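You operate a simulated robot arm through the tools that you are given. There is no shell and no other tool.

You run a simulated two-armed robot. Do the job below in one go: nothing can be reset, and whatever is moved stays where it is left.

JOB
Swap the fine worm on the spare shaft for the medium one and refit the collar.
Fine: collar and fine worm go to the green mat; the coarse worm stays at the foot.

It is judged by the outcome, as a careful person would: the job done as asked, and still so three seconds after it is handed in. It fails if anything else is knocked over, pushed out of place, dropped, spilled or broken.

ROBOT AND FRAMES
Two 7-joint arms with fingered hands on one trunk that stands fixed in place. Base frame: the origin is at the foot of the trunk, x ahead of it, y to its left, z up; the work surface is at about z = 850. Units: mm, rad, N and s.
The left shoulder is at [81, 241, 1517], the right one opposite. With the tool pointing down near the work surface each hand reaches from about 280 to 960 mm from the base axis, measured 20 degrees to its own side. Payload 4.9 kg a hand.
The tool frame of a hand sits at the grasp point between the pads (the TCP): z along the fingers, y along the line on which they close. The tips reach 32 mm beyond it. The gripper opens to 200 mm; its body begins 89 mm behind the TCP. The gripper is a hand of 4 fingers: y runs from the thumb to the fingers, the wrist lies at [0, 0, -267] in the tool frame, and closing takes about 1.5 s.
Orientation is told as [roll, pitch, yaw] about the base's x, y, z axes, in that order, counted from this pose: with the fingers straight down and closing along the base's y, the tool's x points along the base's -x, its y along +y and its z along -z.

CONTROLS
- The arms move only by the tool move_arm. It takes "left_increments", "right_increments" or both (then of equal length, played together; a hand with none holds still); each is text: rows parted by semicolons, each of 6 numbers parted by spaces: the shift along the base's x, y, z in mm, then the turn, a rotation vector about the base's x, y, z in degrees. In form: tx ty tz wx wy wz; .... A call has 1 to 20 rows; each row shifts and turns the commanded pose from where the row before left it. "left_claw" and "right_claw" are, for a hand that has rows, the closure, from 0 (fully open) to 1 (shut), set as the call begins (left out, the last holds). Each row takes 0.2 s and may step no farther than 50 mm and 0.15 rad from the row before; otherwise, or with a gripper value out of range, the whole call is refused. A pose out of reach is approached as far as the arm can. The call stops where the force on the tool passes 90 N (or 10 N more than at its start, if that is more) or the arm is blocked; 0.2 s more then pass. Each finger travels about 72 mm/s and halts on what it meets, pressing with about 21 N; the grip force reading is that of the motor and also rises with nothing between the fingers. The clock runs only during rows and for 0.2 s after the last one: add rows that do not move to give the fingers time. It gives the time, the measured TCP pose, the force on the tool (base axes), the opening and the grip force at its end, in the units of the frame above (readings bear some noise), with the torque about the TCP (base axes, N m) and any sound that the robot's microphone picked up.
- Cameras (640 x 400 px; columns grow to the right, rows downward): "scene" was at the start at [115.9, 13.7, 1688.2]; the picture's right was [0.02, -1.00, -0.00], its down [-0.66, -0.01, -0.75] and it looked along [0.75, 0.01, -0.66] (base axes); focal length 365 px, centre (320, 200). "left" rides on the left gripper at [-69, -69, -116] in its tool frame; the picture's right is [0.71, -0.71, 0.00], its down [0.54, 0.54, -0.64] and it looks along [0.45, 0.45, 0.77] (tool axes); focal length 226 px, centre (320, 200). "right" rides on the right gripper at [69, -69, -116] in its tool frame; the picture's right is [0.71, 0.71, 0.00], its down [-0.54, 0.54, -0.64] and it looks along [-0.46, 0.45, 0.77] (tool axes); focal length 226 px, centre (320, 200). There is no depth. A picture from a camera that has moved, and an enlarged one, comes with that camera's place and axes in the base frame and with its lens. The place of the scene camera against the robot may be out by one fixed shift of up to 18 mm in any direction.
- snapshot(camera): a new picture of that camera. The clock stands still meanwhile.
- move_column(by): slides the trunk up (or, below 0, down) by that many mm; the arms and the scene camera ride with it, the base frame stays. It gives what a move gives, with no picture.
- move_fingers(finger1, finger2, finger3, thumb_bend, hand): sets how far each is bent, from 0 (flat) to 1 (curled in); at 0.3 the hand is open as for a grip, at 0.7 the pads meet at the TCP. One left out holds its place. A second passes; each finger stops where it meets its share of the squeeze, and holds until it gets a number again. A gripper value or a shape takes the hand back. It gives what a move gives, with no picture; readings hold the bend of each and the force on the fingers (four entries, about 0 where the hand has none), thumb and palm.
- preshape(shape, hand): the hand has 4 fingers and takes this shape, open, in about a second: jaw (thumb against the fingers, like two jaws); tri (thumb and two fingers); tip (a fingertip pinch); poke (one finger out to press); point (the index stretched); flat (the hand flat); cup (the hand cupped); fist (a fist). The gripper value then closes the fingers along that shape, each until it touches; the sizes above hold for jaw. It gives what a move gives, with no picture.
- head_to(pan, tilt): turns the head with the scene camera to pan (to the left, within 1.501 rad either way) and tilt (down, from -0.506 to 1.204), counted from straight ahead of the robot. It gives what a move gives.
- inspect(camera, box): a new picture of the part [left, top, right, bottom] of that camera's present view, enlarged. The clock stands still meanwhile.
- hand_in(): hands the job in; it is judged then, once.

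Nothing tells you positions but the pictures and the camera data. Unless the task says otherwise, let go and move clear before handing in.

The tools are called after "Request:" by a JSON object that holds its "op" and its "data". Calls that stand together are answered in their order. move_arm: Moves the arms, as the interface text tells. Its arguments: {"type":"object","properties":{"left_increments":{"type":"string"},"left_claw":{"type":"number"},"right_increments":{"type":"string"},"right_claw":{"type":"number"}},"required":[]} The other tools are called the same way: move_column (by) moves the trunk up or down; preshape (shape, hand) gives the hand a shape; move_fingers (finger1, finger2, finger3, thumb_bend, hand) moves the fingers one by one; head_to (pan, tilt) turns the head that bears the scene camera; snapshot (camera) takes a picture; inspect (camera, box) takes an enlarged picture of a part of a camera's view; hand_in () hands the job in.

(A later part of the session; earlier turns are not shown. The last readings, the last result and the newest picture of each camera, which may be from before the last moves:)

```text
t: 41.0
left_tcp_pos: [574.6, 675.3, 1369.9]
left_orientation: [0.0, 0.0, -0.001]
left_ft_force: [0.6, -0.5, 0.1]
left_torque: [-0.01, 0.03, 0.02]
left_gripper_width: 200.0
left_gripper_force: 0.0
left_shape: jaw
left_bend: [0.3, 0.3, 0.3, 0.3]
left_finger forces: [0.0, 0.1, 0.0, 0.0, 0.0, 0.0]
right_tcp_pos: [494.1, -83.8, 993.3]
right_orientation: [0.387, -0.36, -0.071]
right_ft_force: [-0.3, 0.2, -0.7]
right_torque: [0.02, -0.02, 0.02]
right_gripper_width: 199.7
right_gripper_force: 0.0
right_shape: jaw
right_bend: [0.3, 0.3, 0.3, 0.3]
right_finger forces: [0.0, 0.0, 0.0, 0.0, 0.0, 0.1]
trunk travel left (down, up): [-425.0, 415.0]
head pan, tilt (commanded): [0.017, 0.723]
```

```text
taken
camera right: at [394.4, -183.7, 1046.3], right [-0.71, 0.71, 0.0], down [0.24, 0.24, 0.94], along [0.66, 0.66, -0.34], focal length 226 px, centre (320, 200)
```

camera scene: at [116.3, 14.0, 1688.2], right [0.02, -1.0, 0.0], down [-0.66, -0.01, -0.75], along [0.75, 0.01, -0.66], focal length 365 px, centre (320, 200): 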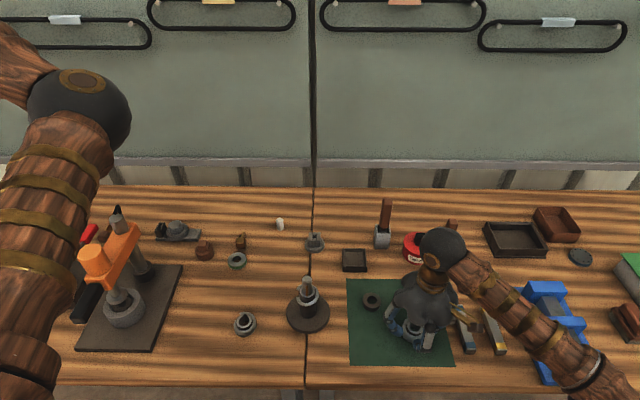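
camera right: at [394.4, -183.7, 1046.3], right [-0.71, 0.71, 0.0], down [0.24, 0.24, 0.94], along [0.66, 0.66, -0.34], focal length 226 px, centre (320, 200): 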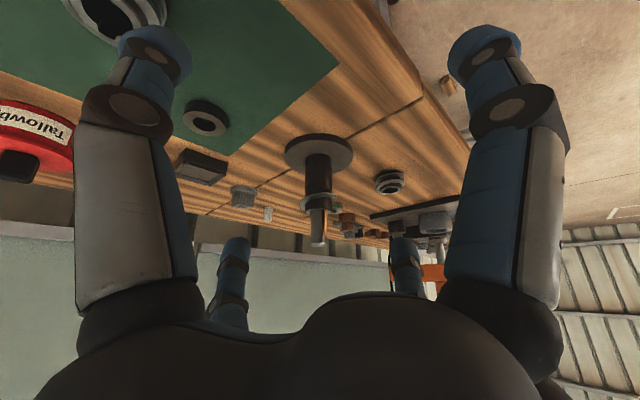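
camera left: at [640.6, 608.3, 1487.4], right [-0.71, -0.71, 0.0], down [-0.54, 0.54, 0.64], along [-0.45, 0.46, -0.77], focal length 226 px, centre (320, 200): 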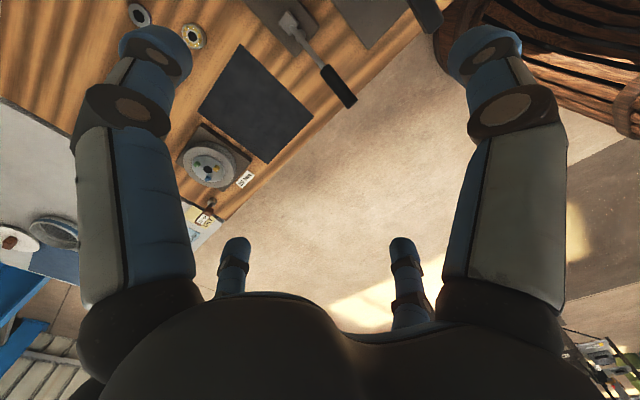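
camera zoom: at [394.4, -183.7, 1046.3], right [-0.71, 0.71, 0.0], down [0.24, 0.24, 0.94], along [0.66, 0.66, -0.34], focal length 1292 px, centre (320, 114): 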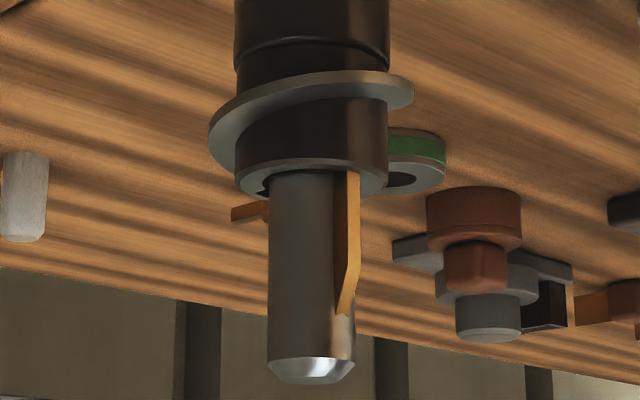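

From the side, the key has a tapered top and ends at the coarse worm's hub. I check the bores of the fine and medium worms closely for their keyways.

Request:
{"op": "inspect", "data": {"camera": "scene", "box": [395, 305, 435, 345]}}

Request:
{"op": "inspect", "data": {"camera": "scene", "box": [228, 305, 262, 340]}}

Request:
{"op": "inspect", "data": {"camera": "scene", "box": [296, 272, 324, 312]}}

```text
10.00 times, centred on (415, 325) of scene
camera zoom: at [116.5, 13.9, 1688.2], right [0.02, -1.0, 0.0], down [-0.66, -0.01, -0.75], along [0.75, 0.01, -0.66], focal length 3653 px, centre (-630, -1050)
```

zoom: 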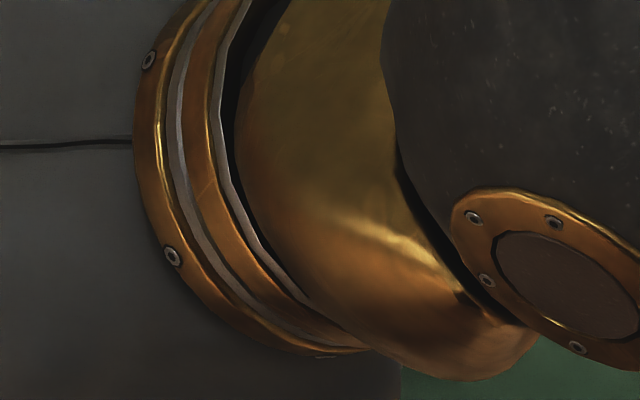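

```text
11.43 times, centred on (245, 322) of scene
camera zoom: at [116.5, 13.9, 1688.2], right [0.02, -1.0, 0.0], down [-0.66, -0.01, -0.75], along [0.75, 0.01, -0.66], focal length 4175 px, centre (1177, -1200)
```

zoom: 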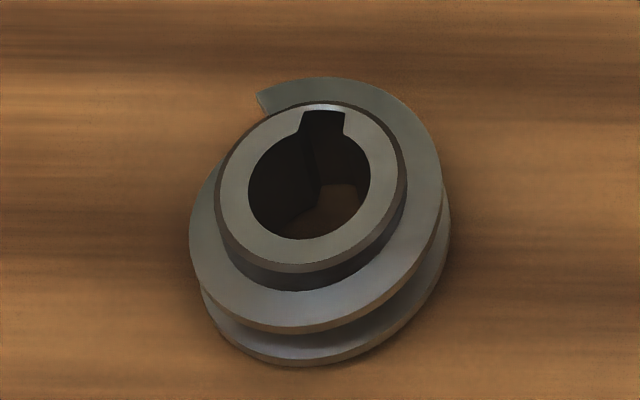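

```text
10.00 times, centred on (310, 292) of scene
camera zoom: at [116.5, 13.9, 1688.2], right [0.02, -1.0, 0.0], down [-0.66, -0.01, -0.75], along [0.75, 0.01, -0.66], focal length 3653 px, centre (420, -720)
```

zoom: 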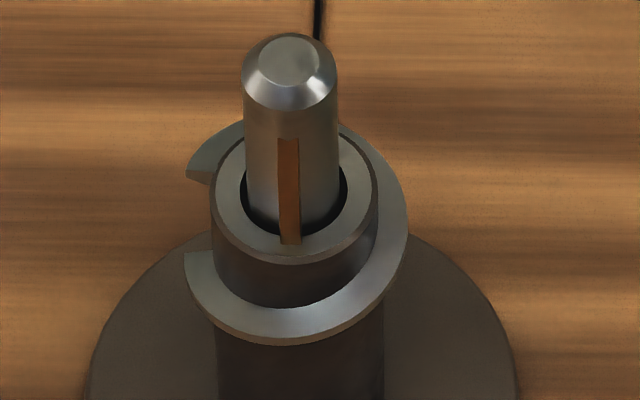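

To settle which way the medium must face, I want to see the −x wall of its bore too. I bring the left hand camera over (high, past the press) to look from the +x/−y side.

Request:
{"op": "move_arm", "data": {"left_increments": "10 -45 0 0 0 0; 10 -45 0 0 0 0; 10 -45 0 0 0 0; 10 -45 0 0 0 0; 10 -45 0 0 0 0; 10 -45 0 0 0 0; 10 -45 0 0 0 0; 10 -45 0 0 0 0; 10 -45 0 0 0 0; 10 -45 0 0 0 0; 7 -28 -40 0 0 0; 7 -28 -40 0 0 0; 7 -28 -40 0 0 0; 7 -28 -40 0 0 0; 7 -28 -40 0 0 0; 7 -28 -40 0 0 0; 0 0 0 0 0 0"}}

Request:
{"op": "snapshot", "data": {"camera": "left"}}

Request:
{"op": "snapshot", "data": {"camera": "scene"}}

```text
t: 44.6
left_tcp_pos: [713.9, 56.9, 1128.3]
left_orientation: [0.0, 0.001, 0.0]
left_ft_force: [-0.1, -0.2, -0.2]
left_torque: [0.0, 0.0, 0.03]
left_gripper_width: 199.8
left_gripper_force: 0.1
left_shape: jaw
left_bend: [0.3, 0.3, 0.3, 0.3]
left_finger forces: [0.1, 0.0, 0.0, 0.0, 0.0, 0.0]
right_tcp_pos: [492.9, -83.1, 994.9]
right_orientation: [0.387, -0.362, -0.072]
right_ft_force: [-0.1, -0.5, 0.0]
right_torque: [-0.02, -0.01, 0.02]
right_gripper_width: 199.9
right_gripper_force: 0.1
right_shape: jaw
right_bend: [0.3, 0.3, 0.3, 0.3]
right_finger forces: [0.0, 0.0, 0.0, 0.1, 0.0, 0.0]
trunk travel left (down, up): [-425.0, 415.0]
head pan, tilt (commanded): [0.017, 0.723]
```

```text
taken
camera left: at [783.4, -10.3, 1245.0], right [-0.71, -0.71, 0.0], down [-0.54, 0.54, 0.64], along [-0.45, 0.45, -0.77], focal length 226 px, centre (320, 200)
```

left: 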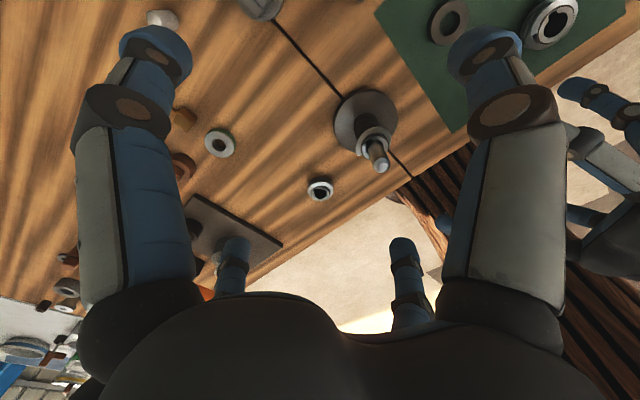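

```text
taken
camera scene: at [115.4, 14.1, 1688.3], right [0.02, -1.0, 0.0], down [-0.66, -0.01, -0.75], along [0.75, 0.01, -0.66], focal length 365 px, centre (320, 200)
```

scene: 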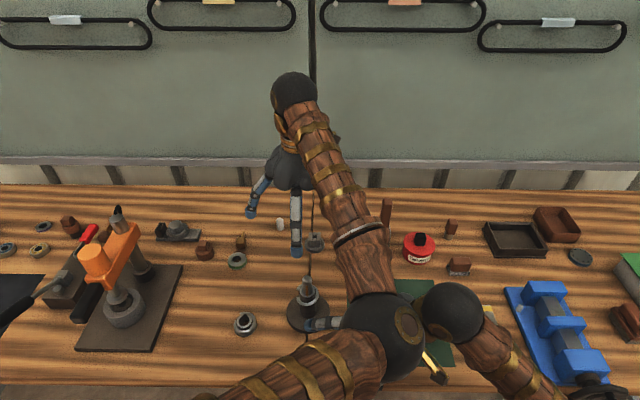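

Request:
{"op": "inspect", "data": {"camera": "left", "box": [300, 170, 340, 210]}}

Request:
{"op": "inspect", "data": {"camera": "left", "box": [345, 115, 405, 180]}}

Request:
{"op": "inspect", "data": {"camera": "left", "box": [520, 0, 590, 60]}}

```text
10.00 times, centred on (320, 190) of left
camera zoom: at [783.4, -10.3, 1245.0], right [-0.71, -0.71, 0.0], down [-0.54, 0.54, 0.64], along [-0.45, 0.45, -0.77], focal length 2261 px, centre (320, 300)
```

zoom: 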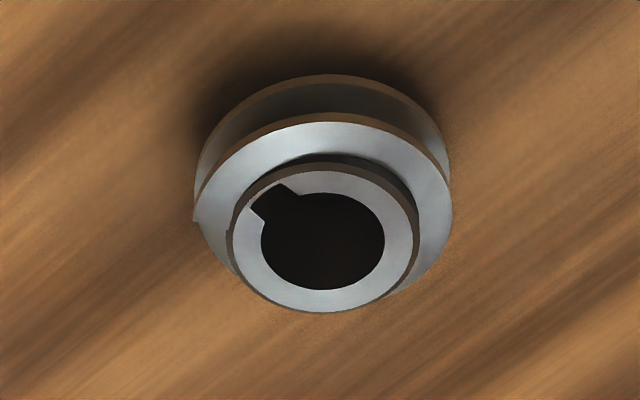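

```text
6.15 times, centred on (375, 148) of left
camera zoom: at [783.4, -10.3, 1245.0], right [-0.71, -0.71, 0.0], down [-0.54, 0.54, 0.64], along [-0.45, 0.45, -0.77], focal length 1391 px, centre (-18, 523)
```

zoom: 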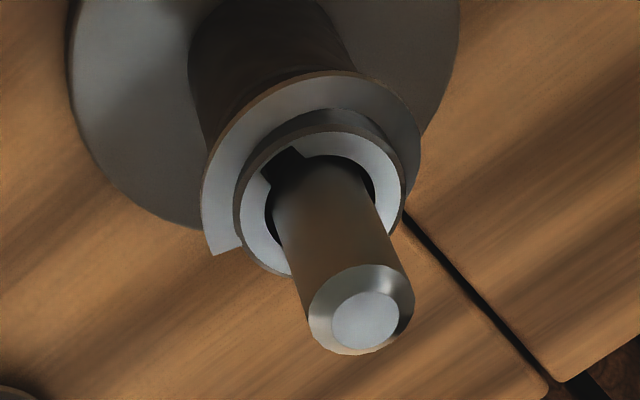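

```text
6.67 times, centred on (555, 30) of left
camera zoom: at [783.4, -10.3, 1245.0], right [-0.71, -0.71, 0.0], down [-0.54, 0.54, 0.64], along [-0.45, 0.45, -0.77], focal length 1507 px, centre (-1247, 1333)
```

zoom: 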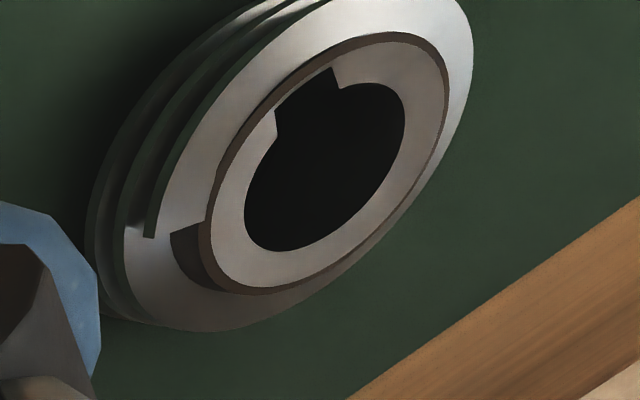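

Each worm has a single keyway and all three face +x; the fine one slid off the key freely in that pose, so I'll fit the medium the same way and rotate only if it binds. I withdraw the left arm so the right hand can work with the same centring as before.

Request:
{"op": "move_arm", "data": {"left_increments": "-7 28 40 0 0 0; -7 28 40 0 0 0; -7 28 40 0 0 0; -7 28 40 0 0 0; -7 28 40 0 0 0; -7 28 40 0 0 0; -10 45 0 0 0 0; -10 45 0 0 0 0; -10 45 0 0 0 0; -10 45 0 0 0 0; -10 45 0 0 0 0; -10 45 0 0 0 0; -10 45 0 0 0 0; -10 45 0 0 0 0; -10 45 0 0 0 0; -10 45 0 0 0 0; 0 0 0 0 0 0"}}

Request:
{"op": "move_arm", "data": {"right_increments": "0 0 35 -5.3 5.3 0; 0 0 35 -5.3 5.3 0; 0 0 35 -5.3 5.3 0; 0 0 35 -5.3 5.3 0; 20 45 0 0 0 0; 20 45 0 0 0 0; 15 45 0 0 0 0; 15 45 0 0 0 0; 10 45 0 0 0 0; 6 45 0 0 0 0; 0 0 0 0 0 0"}}

Request:
{"op": "snapshot", "data": {"camera": "right"}}

Request:
{"op": "snapshot", "data": {"camera": "scene"}}

```text
t: 48.2
left_tcp_pos: [574.2, 673.6, 1368.1]
left_orientation: [0.0, 0.002, -0.002]
left_ft_force: [0.1, 0.3, 0.5]
left_torque: [0.02, 0.0, 0.01]
left_gripper_width: 200.0
left_gripper_force: 0.1
left_shape: jaw
left_bend: [0.3, 0.3, 0.3, 0.3]
left_finger forces: [0.0, 0.0, 0.0, 0.0, 0.0, 0.0]
right_tcp_pos: [493.8, -85.6, 993.0]
right_orientation: [0.387, -0.36, -0.071]
right_ft_force: [-0.4, 0.0, 0.2]
right_torque: [0.03, 0.02, 0.0]
right_gripper_width: 199.9
right_gripper_force: 0.1
right_shape: jaw
right_bend: [0.3, 0.3, 0.3, 0.3]
right_finger forces: [0.0, 0.1, 0.0, 0.0, 0.1, 0.0]
trunk travel left (down, up): [-425.0, 415.0]
head pan, tilt (commanded): [0.017, 0.723]
```

```text
t: 50.6
left_tcp_pos: [573.2, 672.6, 1368.6]
left_orientation: [0.0, 0.002, -0.001]
left_ft_force: [-0.7, 0.1, 0.0]
left_torque: [0.02, 0.0, 0.0]
left_gripper_width: 199.8
left_gripper_force: 0.0
left_shape: jaw
left_bend: [0.3, 0.3, 0.3, 0.3]
left_finger forces: [0.0, 0.0, 0.0, 0.1, 0.0, 0.0]
right_tcp_pos: [580.5, 185.6, 1135.3]
right_orientation: [0.0, 0.002, 0.001]
right_ft_force: [-0.1, -0.5, 0.7]
right_torque: [0.01, -0.01, 0.01]
right_gripper_width: 200.0
right_gripper_force: 0.1
right_shape: jaw
right_bend: [0.3, 0.3, 0.3, 0.3]
right_finger forces: [0.0, 0.0, 0.0, 0.1, 0.0, 0.1]
trunk travel left (down, up): [-425.0, 415.0]
head pan, tilt (commanded): [0.017, 0.723]
```

```text
taken
camera right: at [512.9, 117.0, 1252.1], right [-0.71, 0.71, 0.0], down [0.54, 0.54, 0.64], along [0.45, 0.45, -0.77], focal length 226 px, centre (320, 200)
```

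right: 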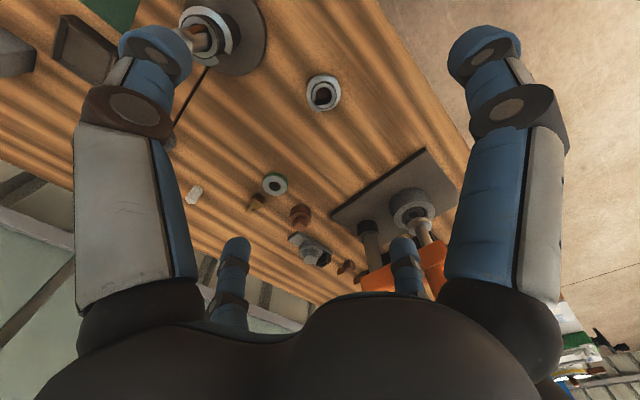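

```text
taken
camera scene: at [115.9, 12.6, 1688.2], right [0.02, -1.0, 0.0], down [-0.66, -0.01, -0.75], along [0.75, 0.01, -0.66], focal length 365 px, centre (320, 200)
```

scene: 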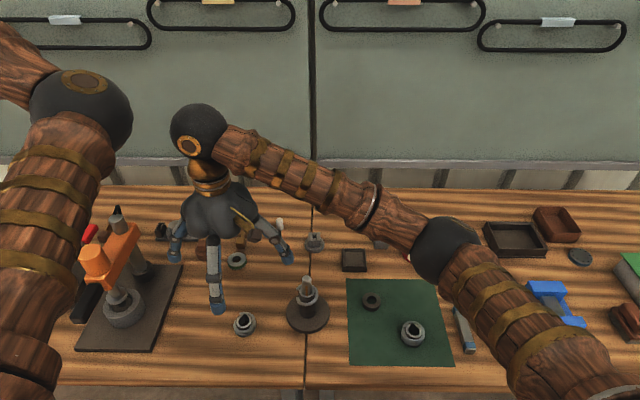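

Request:
{"op": "inspect", "data": {"camera": "right", "box": [295, 65, 355, 120]}}

```text
7.27 times, centred on (325, 92) of right
camera zoom: at [512.9, 117.0, 1252.1], right [-0.71, 0.71, 0.0], down [0.54, 0.54, 0.64], along [0.45, 0.45, -0.77], focal length 1644 px, centre (284, 982)
```

zoom: 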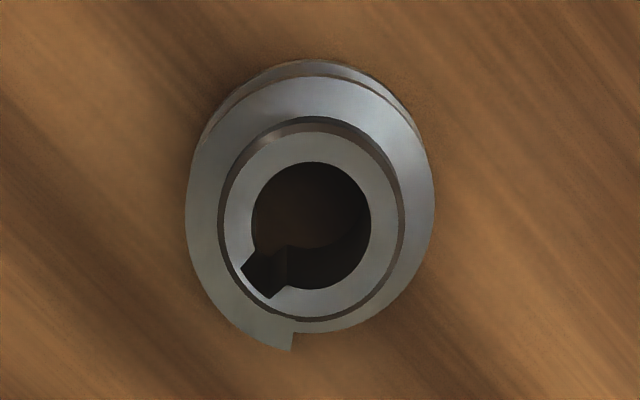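

The medium worm is about 7 mm further in y than the hand. I correct and come down partway with a narrowed opening, then check centring again.

Request:
{"op": "move_arm", "data": {"right_increments": "-1 7 0 0 0 0; 0 0 -45 0 0 0; 0 0 -45 0 0 0; 0 0 -45 0 0 0; 0 0 -45 0 0 0; 0 0 0 0 0 0", "right_claw": 0.55}}

Request:
{"op": "snapshot", "data": {"camera": "right"}}

Request:
{"op": "inspect", "data": {"camera": "right", "box": [270, 100, 370, 190]}}

```text
t: 52.0
left_tcp_pos: [573.3, 674.4, 1369.8]
left_orientation: [0.001, 0.002, 0.0]
left_ft_force: [-0.1, 0.0, 0.0]
left_torque: [-0.01, 0.02, 0.02]
left_gripper_width: 199.8
left_gripper_force: 0.0
left_shape: jaw
left_bend: [0.3, 0.3, 0.3, 0.3]
left_finger forces: [0.1, 0.0, 0.0, 0.1, 0.1, 0.0]
right_tcp_pos: [577.0, 195.0, 955.2]
right_orientation: [0.0, 0.0, 0.0]
right_ft_force: [-0.8, 0.5, -0.4]
right_torque: [0.0, 0.02, -0.02]
right_gripper_width: 90.0
right_gripper_force: 0.1
right_shape: jaw
right_bend: [0.4, 0.4, 0.4, 0.38]
right_finger forces: [0.1, 0.0, 0.0, 0.0, 0.0, 0.0]
trunk travel left (down, up): [-425.0, 415.0]
head pan, tilt (commanded): [0.017, 0.723]
```

```text
taken
camera right: at [510.5, 126.8, 1072.0], right [-0.71, 0.71, 0.0], down [0.54, 0.54, 0.64], along [0.45, 0.45, -0.77], focal length 226 px, centre (320, 200)
```

right: 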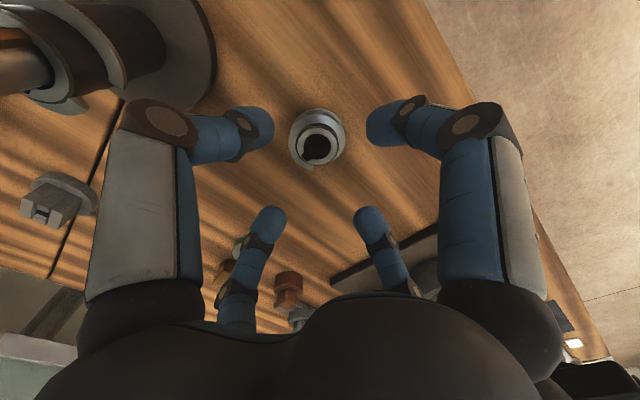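

```text
4.44 times, centred on (320, 145) of right
camera zoom: at [510.5, 126.8, 1072.0], right [-0.71, 0.71, 0.0], down [0.54, 0.54, 0.64], along [0.45, 0.45, -0.77], focal length 1005 px, centre (320, 444)
```

zoom: 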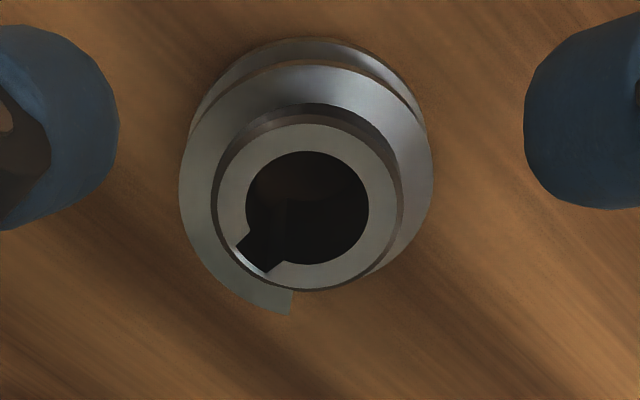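

Request:
{"op": "move_arm", "data": {"right_increments": "0.8 -2.7 -25 0 0 0; 0 0 -25 0 0 0; 0 0 -15 0 0 0; 0 0 0 0 0 0", "right_claw": 0.55}}

Request:
{"op": "inspect", "data": {"camera": "right", "box": [220, 110, 420, 270]}}

Request:
{"op": "inspect", "data": {"camera": "scene", "box": [190, 260, 310, 350]}}

```text
t: 53.0
left_tcp_pos: [574.0, 675.0, 1368.6]
left_orientation: [0.001, 0.002, 0.001]
left_ft_force: [-0.2, 0.2, 0.1]
left_torque: [0.01, 0.0, -0.01]
left_gripper_width: 199.7
left_gripper_force: 0.1
left_shape: jaw
left_bend: [0.3, 0.3, 0.3, 0.3]
left_finger forces: [0.0, 0.0, 0.1, 0.0, 0.0, 0.0]
right_tcp_pos: [578.5, 191.0, 889.8]
right_orientation: [0.0, 0.001, 0.0]
right_ft_force: [-0.2, 0.2, 1.1]
right_torque: [0.0, -0.03, -0.01]
right_gripper_width: 90.4
right_gripper_force: 0.0
right_shape: jaw
right_bend: [0.4, 0.4, 0.4, 0.38]
right_finger forces: [0.1, 0.0, 0.0, 0.0, 0.0, 0.0]
trunk travel left (down, up): [-425.0, 415.0]
head pan, tilt (commanded): [0.017, 0.723]
```

```text
2.50 times, centred on (320, 190) of right
camera zoom: at [511.5, 123.3, 1006.7], right [-0.71, 0.71, 0.0], down [0.54, 0.54, 0.64], along [0.45, 0.45, -0.77], focal length 565 px, centre (320, 225)
```

zoom: 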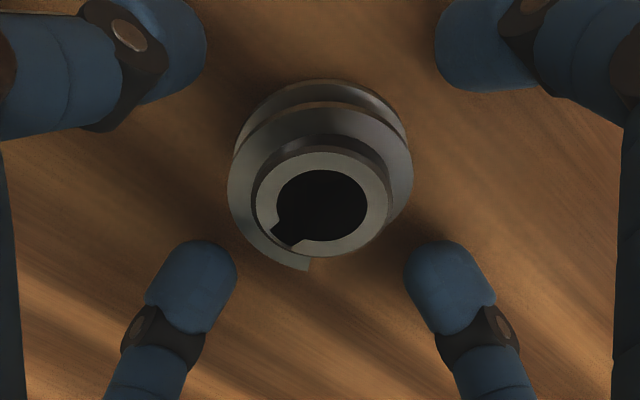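

```text
4.44 times, centred on (250, 305) of scene
camera zoom: at [116.0, 13.9, 1688.2], right [0.02, -1.0, 0.0], down [-0.66, -0.01, -0.75], along [0.75, 0.01, -0.66], focal length 1624 px, centre (631, -267)
```

zoom: 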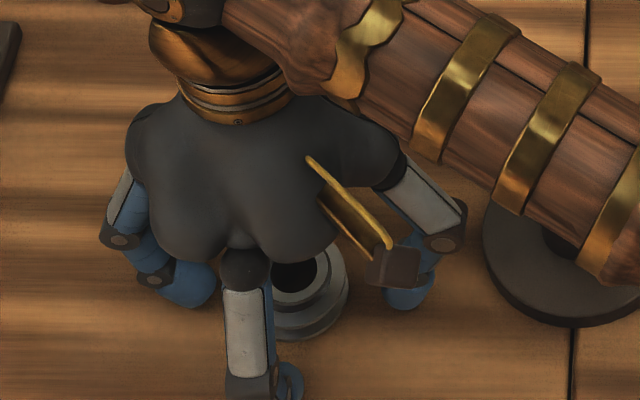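

Well centred. I lower 2 mm more and grip.

Request:
{"op": "move_arm", "data": {"right_increments": "0 0 -2 0 0 0; 0 0 0 0 0 0; 0 0 0 0 0 0; 0 0 0 0 0 0; 0 0 0 0 0 0; 0 0 0 0 0 0; 0 0 0 0 0 0", "right_claw": 0.85}}

Request:
{"op": "inspect", "data": {"camera": "right", "box": [240, 110, 400, 250]}}

```text
t: 54.6
left_tcp_pos: [574.4, 675.7, 1368.8]
left_orientation: [0.001, 0.004, 0.0]
left_ft_force: [0.1, 0.5, 0.5]
left_torque: [-0.01, -0.01, 0.01]
left_gripper_width: 199.6
left_gripper_force: 0.0
left_shape: jaw
left_bend: [0.3, 0.3, 0.3, 0.3]
left_finger forces: [0.0, 0.1, 0.0, 0.1, 0.1, 0.0]
right_tcp_pos: [579.0, 190.3, 887.9]
right_orientation: [0.001, 0.001, -0.001]
right_ft_force: [0.4, 0.0, 0.9]
right_torque: [-0.01, 0.03, 0.0]
right_gripper_width: 47.1
right_gripper_force: 21.2
right_shape: jaw
right_bend: [0.53, 0.51, 0.52, 0.51]
right_finger forces: [18.1, 18.9, 18.2, 0.0, 18.8, 0.0]
trunk travel left (down, up): [-425.0, 415.0]
head pan, tilt (commanded): [0.017, 0.723]
```

```text
2.86 times, centred on (320, 180) of right
camera zoom: at [511.5, 123.2, 1004.3], right [-0.71, 0.71, 0.0], down [0.54, 0.54, 0.64], along [0.45, 0.45, -0.77], focal length 646 px, centre (320, 257)
```

zoom: 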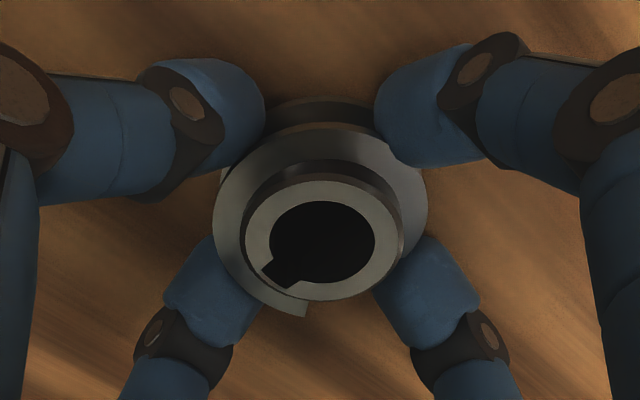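

The medium worm is held evenly. I lift it straight up well above shaft height and carry it over the shaft.

Request:
{"op": "move_arm", "data": {"right_increments": "0 0 10 0 0 0; 0 0 35 0 0 0; 0 0 45 0 0 0; 0 0 45 0 0 0; 0 0 45 0 0 0; 0 0 45 0 0 0; 0 0 16 0 0 0; 10.2 -38.5 0 0 0 0; 10.2 -38.5 0 0 0 0; 10.2 -38.4 0 0 0 0; 10.1 -38.4 0 0 0 0; 0 0 0 0 0 0; 0 0 0 0 0 0"}}

Request:
{"op": "snapshot", "data": {"camera": "right"}}

Request:
{"op": "inspect", "data": {"camera": "right", "box": [270, 70, 370, 230]}}

Request:
{"op": "inspect", "data": {"camera": "scene", "box": [240, 190, 380, 340]}}

```text
t: 57.4
left_tcp_pos: [574.1, 676.4, 1368.8]
left_orientation: [-0.002, 0.002, 0.0]
left_ft_force: [0.3, 0.3, 0.7]
left_torque: [0.0, 0.0, 0.01]
left_gripper_width: 199.7
left_gripper_force: 0.0
left_shape: jaw
left_bend: [0.3, 0.3, 0.3, 0.3]
left_finger forces: [0.1, 0.1, 0.0, 0.1, 0.0, 0.0]
right_tcp_pos: [618.8, 36.1, 1130.3]
right_orientation: [-0.002, 0.002, 0.001]
right_ft_force: [0.0, -0.7, -3.2]
right_torque: [-0.01, -0.04, 0.01]
right_gripper_width: 47.0
right_gripper_force: 20.8
right_shape: jaw
right_bend: [0.53, 0.52, 0.52, 0.51]
right_finger forces: [18.1, 18.8, 18.7, 0.1, 19.1, 0.0]
trunk travel left (down, up): [-425.0, 415.0]
head pan, tilt (commanded): [0.017, 0.723]
```

```text
taken
camera right: at [553.3, -31.1, 1246.1], right [-0.71, 0.71, 0.0], down [0.54, 0.54, 0.64], along [0.45, 0.45, -0.77], focal length 226 px, centre (320, 200)
```

right: 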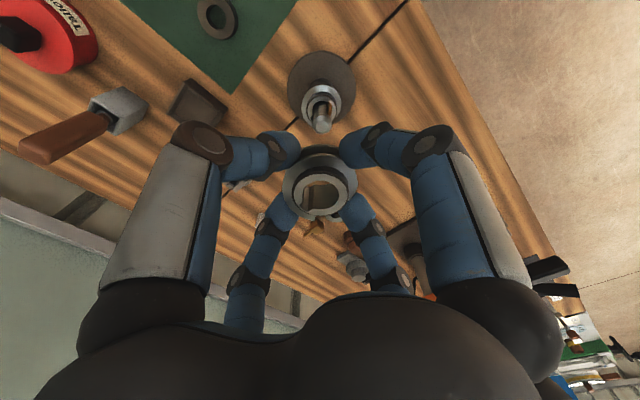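

```text
2.50 times, centred on (320, 150) of right
camera zoom: at [553.3, -31.1, 1246.1], right [-0.71, 0.71, 0.0], down [0.54, 0.54, 0.64], along [0.45, 0.45, -0.77], focal length 565 px, centre (320, 325)
```

zoom: 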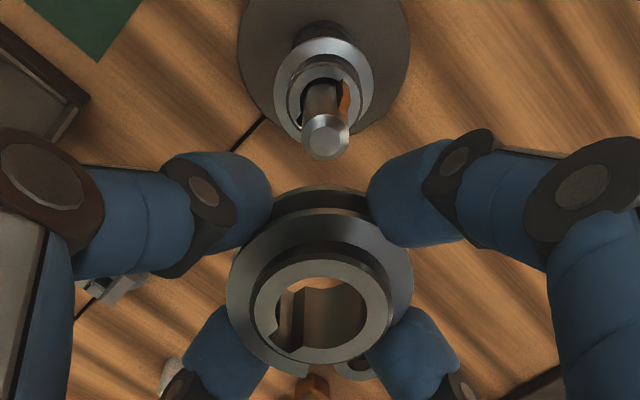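

```text
2.67 times, centred on (310, 265) of scene
camera zoom: at [116.2, 15.0, 1688.2], right [0.02, -1.0, 0.0], down [-0.66, -0.01, -0.75], along [0.75, 0.01, -0.66], focal length 974 px, centre (347, 27)
```

zoom: 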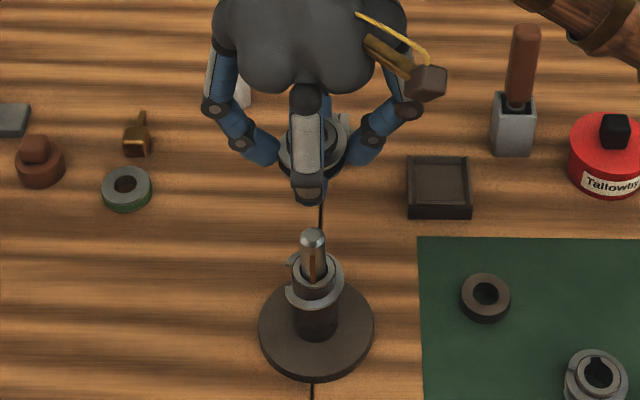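

Request:
{"op": "inspect", "data": {"camera": "right", "box": [295, 85, 345, 135]}}

Request:
{"op": "inspect", "data": {"camera": "right", "box": [280, 145, 360, 225]}}

```text
8.00 times, centred on (320, 110) of right
camera zoom: at [553.3, -31.1, 1246.1], right [-0.71, 0.71, 0.0], down [0.54, 0.54, 0.64], along [0.45, 0.45, -0.77], focal length 1808 px, centre (320, 920)
```

zoom: 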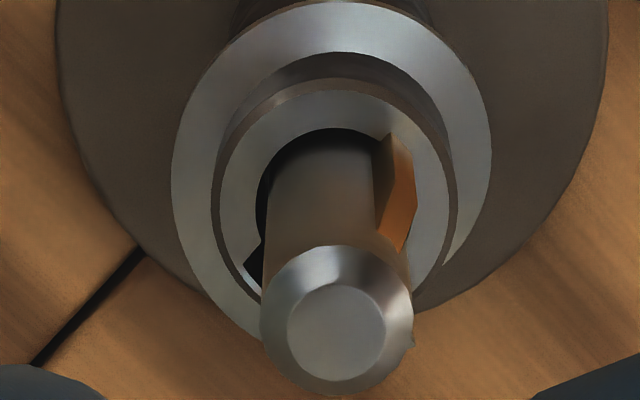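

```text
5.00 times, centred on (320, 185) of right
camera zoom: at [553.3, -31.1, 1246.1], right [-0.71, 0.71, 0.0], down [0.54, 0.54, 0.64], along [0.45, 0.45, -0.77], focal length 1130 px, centre (320, 275)
```

zoom: 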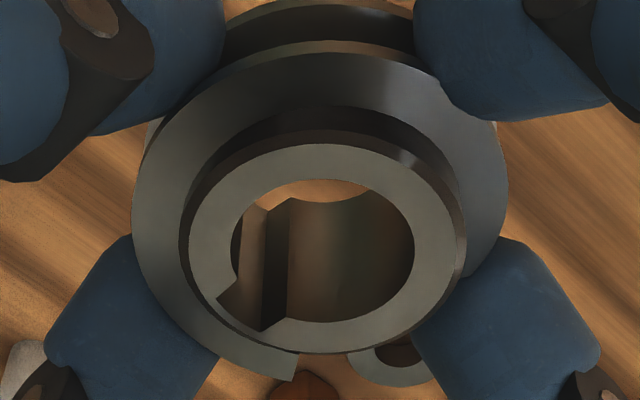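

The medium is nearly over the shaft; laterally the shaft is about 1.7 mm off along the picture's right. I correct and go down until the worm's underside is just above the shaft end.

Request:
{"op": "move_arm", "data": {"right_increments": "-1.2 1.2 -20 0 0 0; 0 0 -30 0 0 0; 0 0 -30 0 0 0; 0 0 0 0 0 0"}}

Request:
{"op": "inspect", "data": {"camera": "right", "box": [270, 120, 370, 230]}}

Request:
{"op": "inspect", "data": {"camera": "scene", "box": [270, 230, 350, 330]}}

```text
t: 58.4
left_tcp_pos: [574.5, 675.2, 1368.2]
left_orientation: [-0.001, 0.002, 0.001]
left_ft_force: [0.4, -0.3, -0.4]
left_torque: [-0.02, -0.02, -0.04]
left_gripper_width: 200.1
left_gripper_force: 0.2
left_shape: jaw
left_bend: [0.3, 0.3, 0.3, 0.3]
left_finger forces: [0.0, 0.0, 0.1, 0.0, 0.0, 0.0]
right_tcp_pos: [619.0, 37.4, 1048.5]
right_orientation: [0.0, 0.001, -0.001]
right_ft_force: [-0.4, 0.1, -3.2]
right_torque: [-0.01, -0.03, -0.02]
right_gripper_width: 46.7
right_gripper_force: 21.2
right_shape: jaw
right_bend: [0.53, 0.52, 0.52, 0.51]
right_finger forces: [18.1, 18.8, 18.7, 0.0, 19.2, 0.0]
trunk travel left (down, up): [-425.0, 415.0]
head pan, tilt (commanded): [0.017, 0.723]
```

```text
3.64 times, centred on (320, 175) of right
camera zoom: at [551.8, -30.2, 1165.0], right [-0.71, 0.71, 0.0], down [0.54, 0.54, 0.64], along [0.45, 0.45, -0.77], focal length 822 px, centre (320, 291)
```

zoom: 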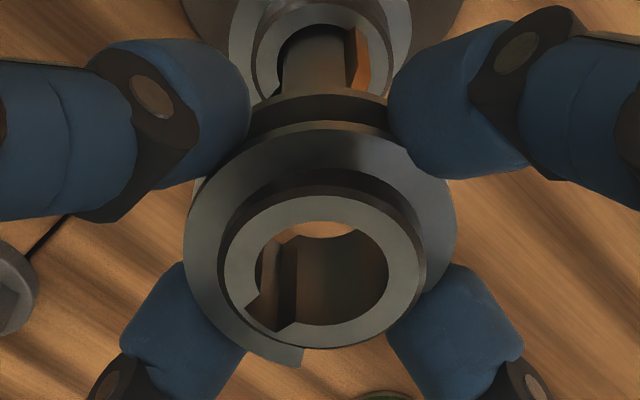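

```text
4.00 times, centred on (310, 280) of scene
camera zoom: at [116.0, 14.2, 1688.2], right [0.02, -1.0, 0.0], down [-0.66, -0.01, -0.75], along [0.75, 0.01, -0.66], focal length 1461 px, centre (360, -120)
```

zoom: 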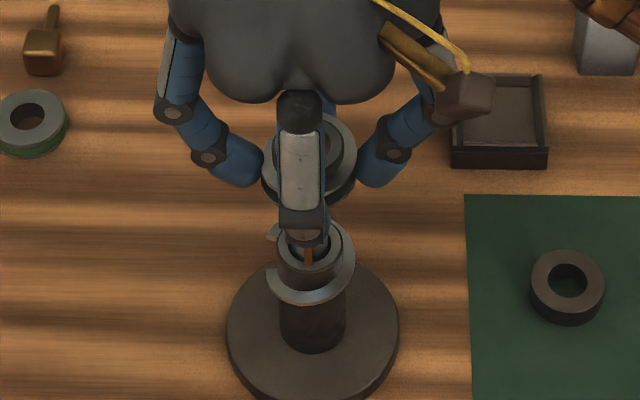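

Request:
{"op": "move_arm", "data": {"right_increments": "0 0 -2 0 0 0; 0 0 -2 0 0 0; 0 0 -2 0 0 0; 0 0 -2 0 0 0; 0 0 -2 0 0 0; 0 0 0 0 0 0"}}

Request:
{"op": "inspect", "data": {"camera": "right", "box": [270, 120, 370, 230]}}

```text
t: 59.8
left_tcp_pos: [574.0, 675.6, 1369.0]
left_orientation: [0.0, 0.002, 0.0]
left_ft_force: [0.3, 0.4, -0.8]
left_torque: [-0.01, 0.02, -0.02]
left_gripper_width: 200.1
left_gripper_force: 0.1
left_shape: jaw
left_bend: [0.3, 0.3, 0.3, 0.3]
left_finger forces: [0.0, 0.1, 0.1, 0.0, 0.1, 0.0]
right_tcp_pos: [617.5, 38.8, 1038.9]
right_orientation: [0.0, 0.004, -0.001]
right_ft_force: [-0.2, -0.3, -3.5]
right_torque: [-0.03, 0.0, 0.0]
right_gripper_width: 47.0
right_gripper_force: 21.1
right_shape: jaw
right_bend: [0.53, 0.52, 0.52, 0.51]
right_finger forces: [18.1, 18.8, 18.7, 0.0, 19.1, 0.0]
trunk travel left (down, up): [-425.0, 415.0]
head pan, tilt (commanded): [0.017, 0.723]
```

```text
3.64 times, centred on (320, 175) of right
camera zoom: at [550.6, -30.4, 1155.5], right [-0.71, 0.71, 0.0], down [0.54, 0.54, 0.64], along [0.45, 0.45, -0.77], focal length 822 px, centre (320, 291)
```

zoom: 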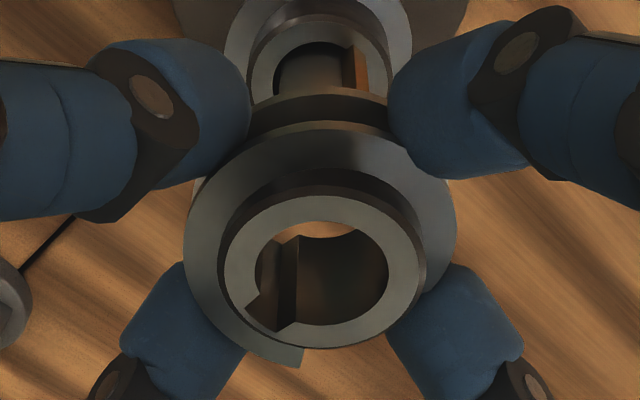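

Request:
{"op": "move_arm", "data": {"right_increments": "0 0 -1.5 0 0 0; 0 0 -1.5 0 0 0; 0 0 -1.5 0 0 0; 0 0 -1.5 0 0 0; 0 0 0 0 0 0"}}

Request:
{"op": "inspect", "data": {"camera": "right", "box": [270, 120, 370, 230]}}

```text
t: 61.0
left_tcp_pos: [575.1, 674.0, 1369.5]
left_orientation: [0.0, 0.001, -0.001]
left_ft_force: [0.3, 0.6, -0.3]
left_torque: [-0.02, 0.0, -0.02]
left_gripper_width: 199.7
left_gripper_force: 0.0
left_shape: jaw
left_bend: [0.3, 0.3, 0.3, 0.3]
left_finger forces: [0.1, 0.1, 0.1, 0.1, 0.1, 0.1]
right_tcp_pos: [618.0, 37.8, 1032.7]
right_orientation: [0.001, 0.001, 0.0]
right_ft_force: [-0.5, 0.6, -3.1]
right_torque: [0.0, 0.01, -0.02]
right_gripper_width: 47.1
right_gripper_force: 21.3
right_shape: jaw
right_bend: [0.53, 0.52, 0.52, 0.51]
right_finger forces: [17.9, 18.7, 18.6, 0.1, 19.1, 0.0]
trunk travel left (down, up): [-425.0, 415.0]
head pan, tilt (commanded): [0.017, 0.723]
```

```text
3.64 times, centred on (320, 175) of right
camera zoom: at [550.9, -30.0, 1149.6], right [-0.71, 0.71, 0.0], down [0.54, 0.54, 0.64], along [0.45, 0.45, -0.77], focal length 822 px, centre (320, 291)
```

zoom: 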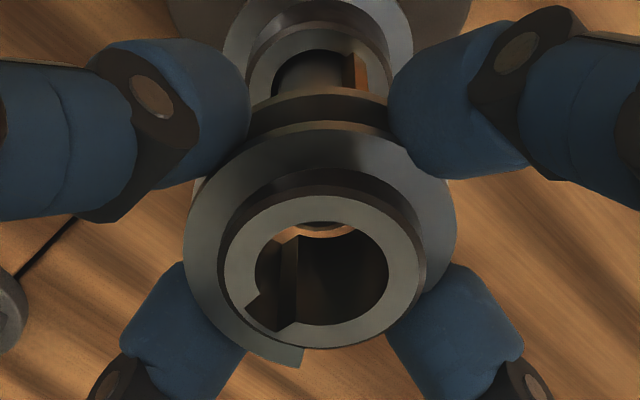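

The shaft end is entering the bore with no contact force. I continue slowly.

Request:
{"op": "move_arm", "data": {"right_increments": "0 0 -1.5 0 0 0; 0 0 -1.5 0 0 0; 0 0 -1.5 0 0 0; 0 0 -1.5 0 0 0; 0 0 -1.5 0 0 0; 0 0 -1.5 0 0 0; 0 0 0 0 0 0"}}

Request:
{"op": "inspect", "data": {"camera": "right", "box": [280, 150, 360, 220]}}

```text
t: 62.6
left_tcp_pos: [574.8, 674.2, 1367.8]
left_orientation: [0.0, 0.003, 0.0]
left_ft_force: [-0.2, 0.6, 0.9]
left_torque: [0.02, 0.03, 0.0]
left_gripper_width: 199.9
left_gripper_force: 0.1
left_shape: jaw
left_bend: [0.3, 0.3, 0.3, 0.3]
left_finger forces: [0.0, 0.0, 0.1, 0.0, 0.0, 0.1]
right_tcp_pos: [618.2, 38.2, 1024.1]
right_orientation: [0.0, 0.001, 0.0]
right_ft_force: [0.8, 0.1, -3.9]
right_torque: [0.02, -0.04, 0.01]
right_gripper_width: 47.0
right_gripper_force: 20.4
right_shape: jaw
right_bend: [0.53, 0.52, 0.52, 0.51]
right_finger forces: [18.0, 18.8, 19.5, 0.0, 18.8, 0.0]
trunk travel left (down, up): [-425.0, 415.0]
head pan, tilt (commanded): [0.017, 0.723]
```

```text
5.71 times, centred on (320, 185) of right
camera zoom: at [550.8, -29.6, 1140.5], right [-0.71, 0.71, 0.0], down [0.54, 0.54, 0.64], along [0.45, 0.45, -0.77], focal length 1292 px, centre (320, 286)
```

zoom: 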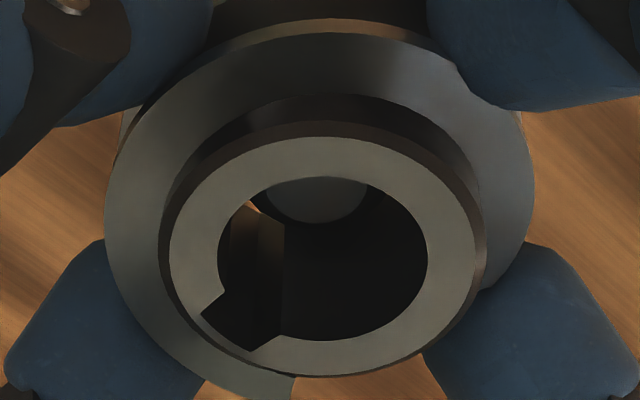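

Request:
{"op": "move_arm", "data": {"right_increments": "0 0 -1 0 0 0; 0 0 -1 0 0 0; 0 0 -1 0 0 0; 0 0 -1 0 0 0; 0 0 -1 0 0 0; 0 0 0 0 0 0"}}

Request:
{"op": "inspect", "data": {"camera": "right", "box": [280, 150, 360, 220]}}

```text
t: 64.0
left_tcp_pos: [575.7, 676.0, 1367.9]
left_orientation: [-0.001, 0.002, -0.001]
left_ft_force: [-0.5, -0.4, 0.2]
left_torque: [0.01, -0.02, 0.01]
left_gripper_width: 199.9
left_gripper_force: 0.1
left_shape: jaw
left_bend: [0.3, 0.3, 0.3, 0.3]
left_finger forces: [0.1, 0.0, 0.0, 0.0, 0.0, 0.0]
right_tcp_pos: [617.0, 37.5, 1018.7]
right_orientation: [0.0, 0.0, 0.002]
right_ft_force: [2.4, -0.1, -2.7]
right_torque: [0.02, -0.06, -0.02]
right_gripper_width: 46.9
right_gripper_force: 21.1
right_shape: jaw
right_bend: [0.53, 0.52, 0.52, 0.51]
right_finger forces: [17.8, 18.6, 20.0, 0.1, 18.8, 0.0]
trunk travel left (down, up): [-425.0, 415.0]
head pan, tilt (commanded): [0.017, 0.723]
```

```text
5.71 times, centred on (320, 185) of right
camera zoom: at [550.6, -29.6, 1135.5], right [-0.71, 0.71, 0.0], down [0.54, 0.54, 0.64], along [0.45, 0.45, -0.77], focal length 1292 px, centre (320, 286)
```

zoom: 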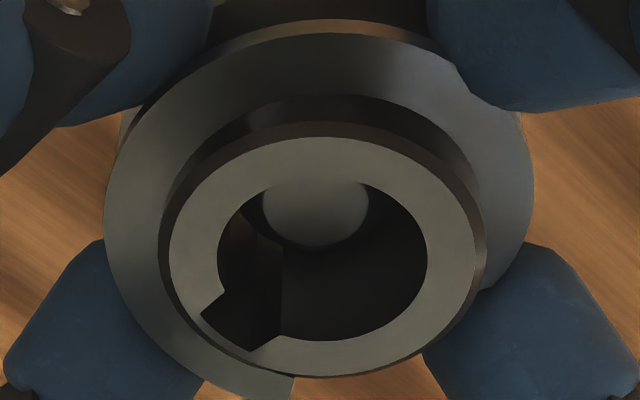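

A slight +x push (≈2 N) suggests the worm sits a touch too far −x. I ease +1 mm in x and continue in 1 mm steps.

Request:
{"op": "move_arm", "data": {"right_increments": "1 0 0 0 0 0; 0 0 0 0 0 0"}}

Request:
{"op": "move_arm", "data": {"right_increments": "0 0 -1 0 0 0; 0 0 -1 0 0 0; 0 0 -1 0 0 0; 0 0 0 0 0 0"}}

Request:
{"op": "inspect", "data": {"camera": "right", "box": [280, 150, 360, 220]}}

```text
t: 64.6
left_tcp_pos: [574.4, 674.1, 1367.3]
left_orientation: [0.0, 0.0, 0.001]
left_ft_force: [-0.2, 0.4, -0.3]
left_torque: [0.01, -0.01, 0.01]
left_gripper_width: 200.2
left_gripper_force: 0.1
left_shape: jaw
left_bend: [0.3, 0.3, 0.3, 0.3]
left_finger forces: [0.1, 0.0, 0.0, 0.0, 0.1, 0.0]
right_tcp_pos: [619.9, 38.7, 1018.1]
right_orientation: [0.001, 0.002, 0.001]
right_ft_force: [-0.7, -0.3, -3.3]
right_torque: [-0.04, 0.02, -0.01]
right_gripper_width: 47.1
right_gripper_force: 21.5
right_shape: jaw
right_bend: [0.53, 0.52, 0.52, 0.51]
right_finger forces: [18.5, 18.6, 19.3, 0.0, 18.8, 0.0]
trunk travel left (down, up): [-425.0, 415.0]
head pan, tilt (commanded): [0.017, 0.723]
```

```text
t: 65.6
left_tcp_pos: [574.3, 674.6, 1367.9]
left_orientation: [0.001, 0.002, 0.0]
left_ft_force: [-0.1, 0.1, 0.5]
left_torque: [-0.02, -0.02, 0.03]
left_gripper_width: 200.0
left_gripper_force: 0.1
left_shape: jaw
left_bend: [0.3, 0.3, 0.3, 0.3]
left_finger forces: [0.0, 0.0, 0.0, 0.0, 0.1, 0.0]
right_tcp_pos: [617.5, 37.6, 1016.0]
right_orientation: [0.001, 0.002, -0.001]
right_ft_force: [0.2, 1.1, -3.1]
right_torque: [-0.05, -0.01, 0.01]
right_gripper_width: 46.8
right_gripper_force: 21.1
right_shape: jaw
right_bend: [0.53, 0.52, 0.52, 0.51]
right_finger forces: [18.6, 18.6, 19.2, 0.0, 18.8, 0.1]
trunk travel left (down, up): [-425.0, 415.0]
head pan, tilt (commanded): [0.017, 0.723]
```

```text
5.71 times, centred on (320, 185) of right
camera zoom: at [551.5, -30.1, 1132.9], right [-0.71, 0.71, 0.0], down [0.54, 0.54, 0.64], along [0.45, 0.45, -0.77], focal length 1292 px, centre (320, 286)
```

zoom: 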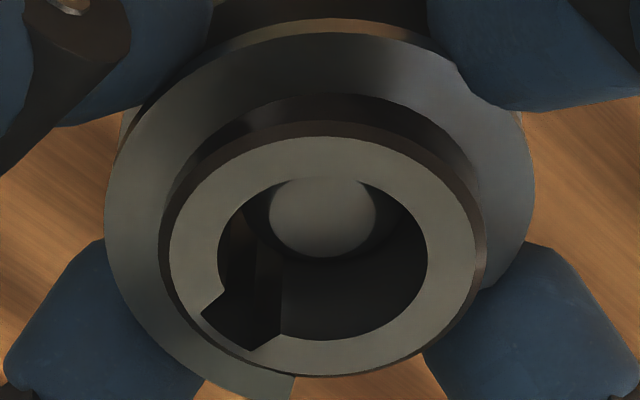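

Lateral force gone. I continue down, watching for any key contact.

Request:
{"op": "move_arm", "data": {"right_increments": "0 0 -1 0 0 0; 0 0 -1 0 0 0; 0 0 -1 0 0 0; 0 0 -1 0 0 0; 0 0 0 0 0 0"}}

Request:
{"op": "inspect", "data": {"camera": "right", "box": [280, 150, 360, 220]}}

```text
t: 66.8
left_tcp_pos: [573.6, 675.3, 1368.7]
left_orientation: [0.0, 0.003, -0.001]
left_ft_force: [1.2, -0.4, -0.3]
left_torque: [0.0, -0.03, 0.03]
left_gripper_width: 199.9
left_gripper_force: 0.1
left_shape: jaw
left_bend: [0.3, 0.3, 0.3, 0.3]
left_finger forces: [0.1, 0.1, 0.0, 0.0, 0.0, 0.0]
right_tcp_pos: [618.6, 36.8, 1012.9]
right_orientation: [0.001, 0.002, 0.002]
right_ft_force: [-0.4, -0.2, -3.8]
right_torque: [0.0, 0.0, 0.01]
right_gripper_width: 46.7
right_gripper_force: 21.2
right_shape: jaw
right_bend: [0.53, 0.52, 0.52, 0.51]
right_finger forces: [18.5, 18.6, 19.2, 0.0, 18.8, 0.0]
trunk travel left (down, up): [-425.0, 415.0]
head pan, tilt (commanded): [0.017, 0.723]
```

```text
5.71 times, centred on (320, 185) of right
camera zoom: at [551.9, -30.3, 1128.7], right [-0.71, 0.71, 0.0], down [0.54, 0.54, 0.64], along [0.45, 0.45, -0.77], focal length 1292 px, centre (320, 286)
```

zoom: 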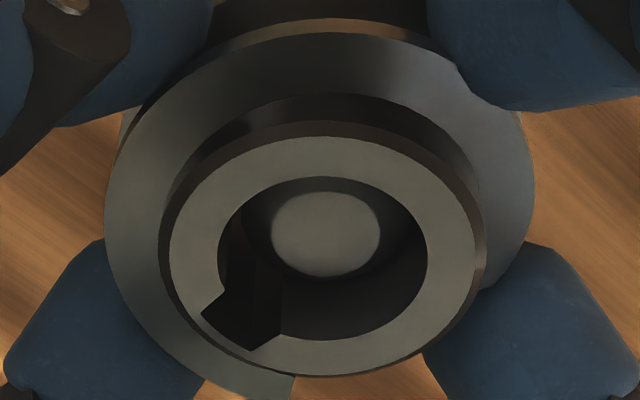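

Request:
{"op": "move_arm", "data": {"right_increments": "0 0 -1 0 0 0; 0 0 -1 0 0 0; 0 0 -1 0 0 0; 0 0 0 0 0 0"}}

Request:
{"op": "inspect", "data": {"camera": "right", "box": [280, 150, 360, 220]}}

Request:
{"op": "inspect", "data": {"camera": "scene", "box": [270, 240, 350, 340]}}

```text
t: 67.8
left_tcp_pos: [573.9, 674.9, 1367.8]
left_orientation: [0.001, 0.002, -0.001]
left_ft_force: [0.5, 0.6, 0.5]
left_torque: [0.0, 0.03, 0.01]
left_gripper_width: 199.8
left_gripper_force: 0.1
left_shape: jaw
left_bend: [0.3, 0.3, 0.3, 0.3]
left_finger forces: [0.0, 0.0, 0.1, 0.0, 0.1, 0.0]
right_tcp_pos: [618.2, 37.4, 1009.0]
right_orientation: [0.001, 0.002, 0.001]
right_ft_force: [0.3, -0.1, -2.6]
right_torque: [-0.02, -0.03, -0.05]
right_gripper_width: 46.8
right_gripper_force: 21.4
right_shape: jaw
right_bend: [0.53, 0.52, 0.52, 0.51]
right_finger forces: [18.5, 18.5, 19.2, 0.0, 18.8, 0.0]
trunk travel left (down, up): [-425.0, 415.0]
head pan, tilt (commanded): [0.017, 0.723]
```

```text
5.71 times, centred on (320, 185) of right
camera zoom: at [551.6, -30.2, 1125.9], right [-0.71, 0.71, 0.0], down [0.54, 0.54, 0.64], along [0.45, 0.45, -0.77], focal length 1292 px, centre (320, 286)
```

zoom: 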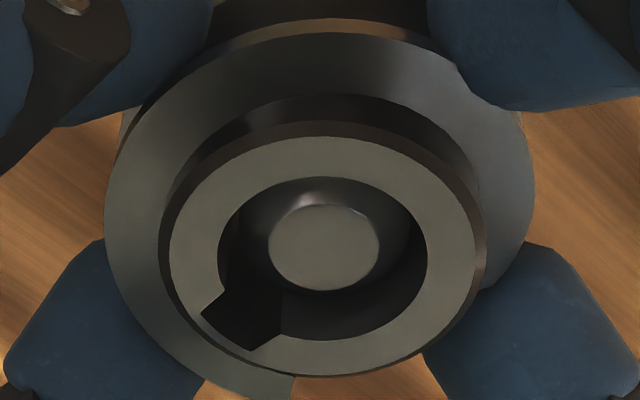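

```text
4.00 times, centred on (310, 290) of scene
camera zoom: at [116.2, 14.0, 1688.2], right [0.02, -1.0, 0.0], down [-0.66, -0.01, -0.75], along [0.75, 0.01, -0.66], focal length 1461 px, centre (360, -160)
```

zoom: 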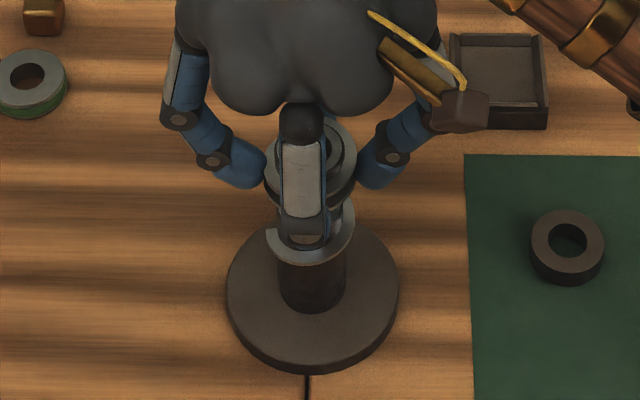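

Request:
{"op": "move_arm", "data": {"right_increments": "0 0 -1 0 0 0; 0 0 -1 0 0 0; 0 0 -1 0 0 0; 0 0 -1 0 0 0; 0 0 0 0 0 0"}}

```text
t: 69.0
left_tcp_pos: [573.8, 675.3, 1367.6]
left_orientation: [0.0, 0.0, -0.001]
left_ft_force: [0.6, 0.6, -0.1]
left_torque: [0.0, -0.01, 0.0]
left_gripper_width: 199.9
left_gripper_force: 0.0
left_shape: jaw
left_bend: [0.3, 0.3, 0.3, 0.3]
left_finger forces: [0.0, 0.1, 0.1, 0.1, 0.0, 0.0]
right_tcp_pos: [618.2, 38.4, 1004.8]
right_orientation: [0.0, 0.001, 0.0]
right_ft_force: [-0.3, 0.7, -3.8]
right_torque: [-0.01, 0.01, 0.0]
right_gripper_width: 47.0
right_gripper_force: 21.3
right_shape: jaw
right_bend: [0.53, 0.52, 0.52, 0.51]
right_finger forces: [18.5, 18.6, 19.2, 0.1, 18.8, 0.0]
trunk travel left (down, up): [-425.0, 415.0]
head pan, tilt (commanded): [0.017, 0.723]
```

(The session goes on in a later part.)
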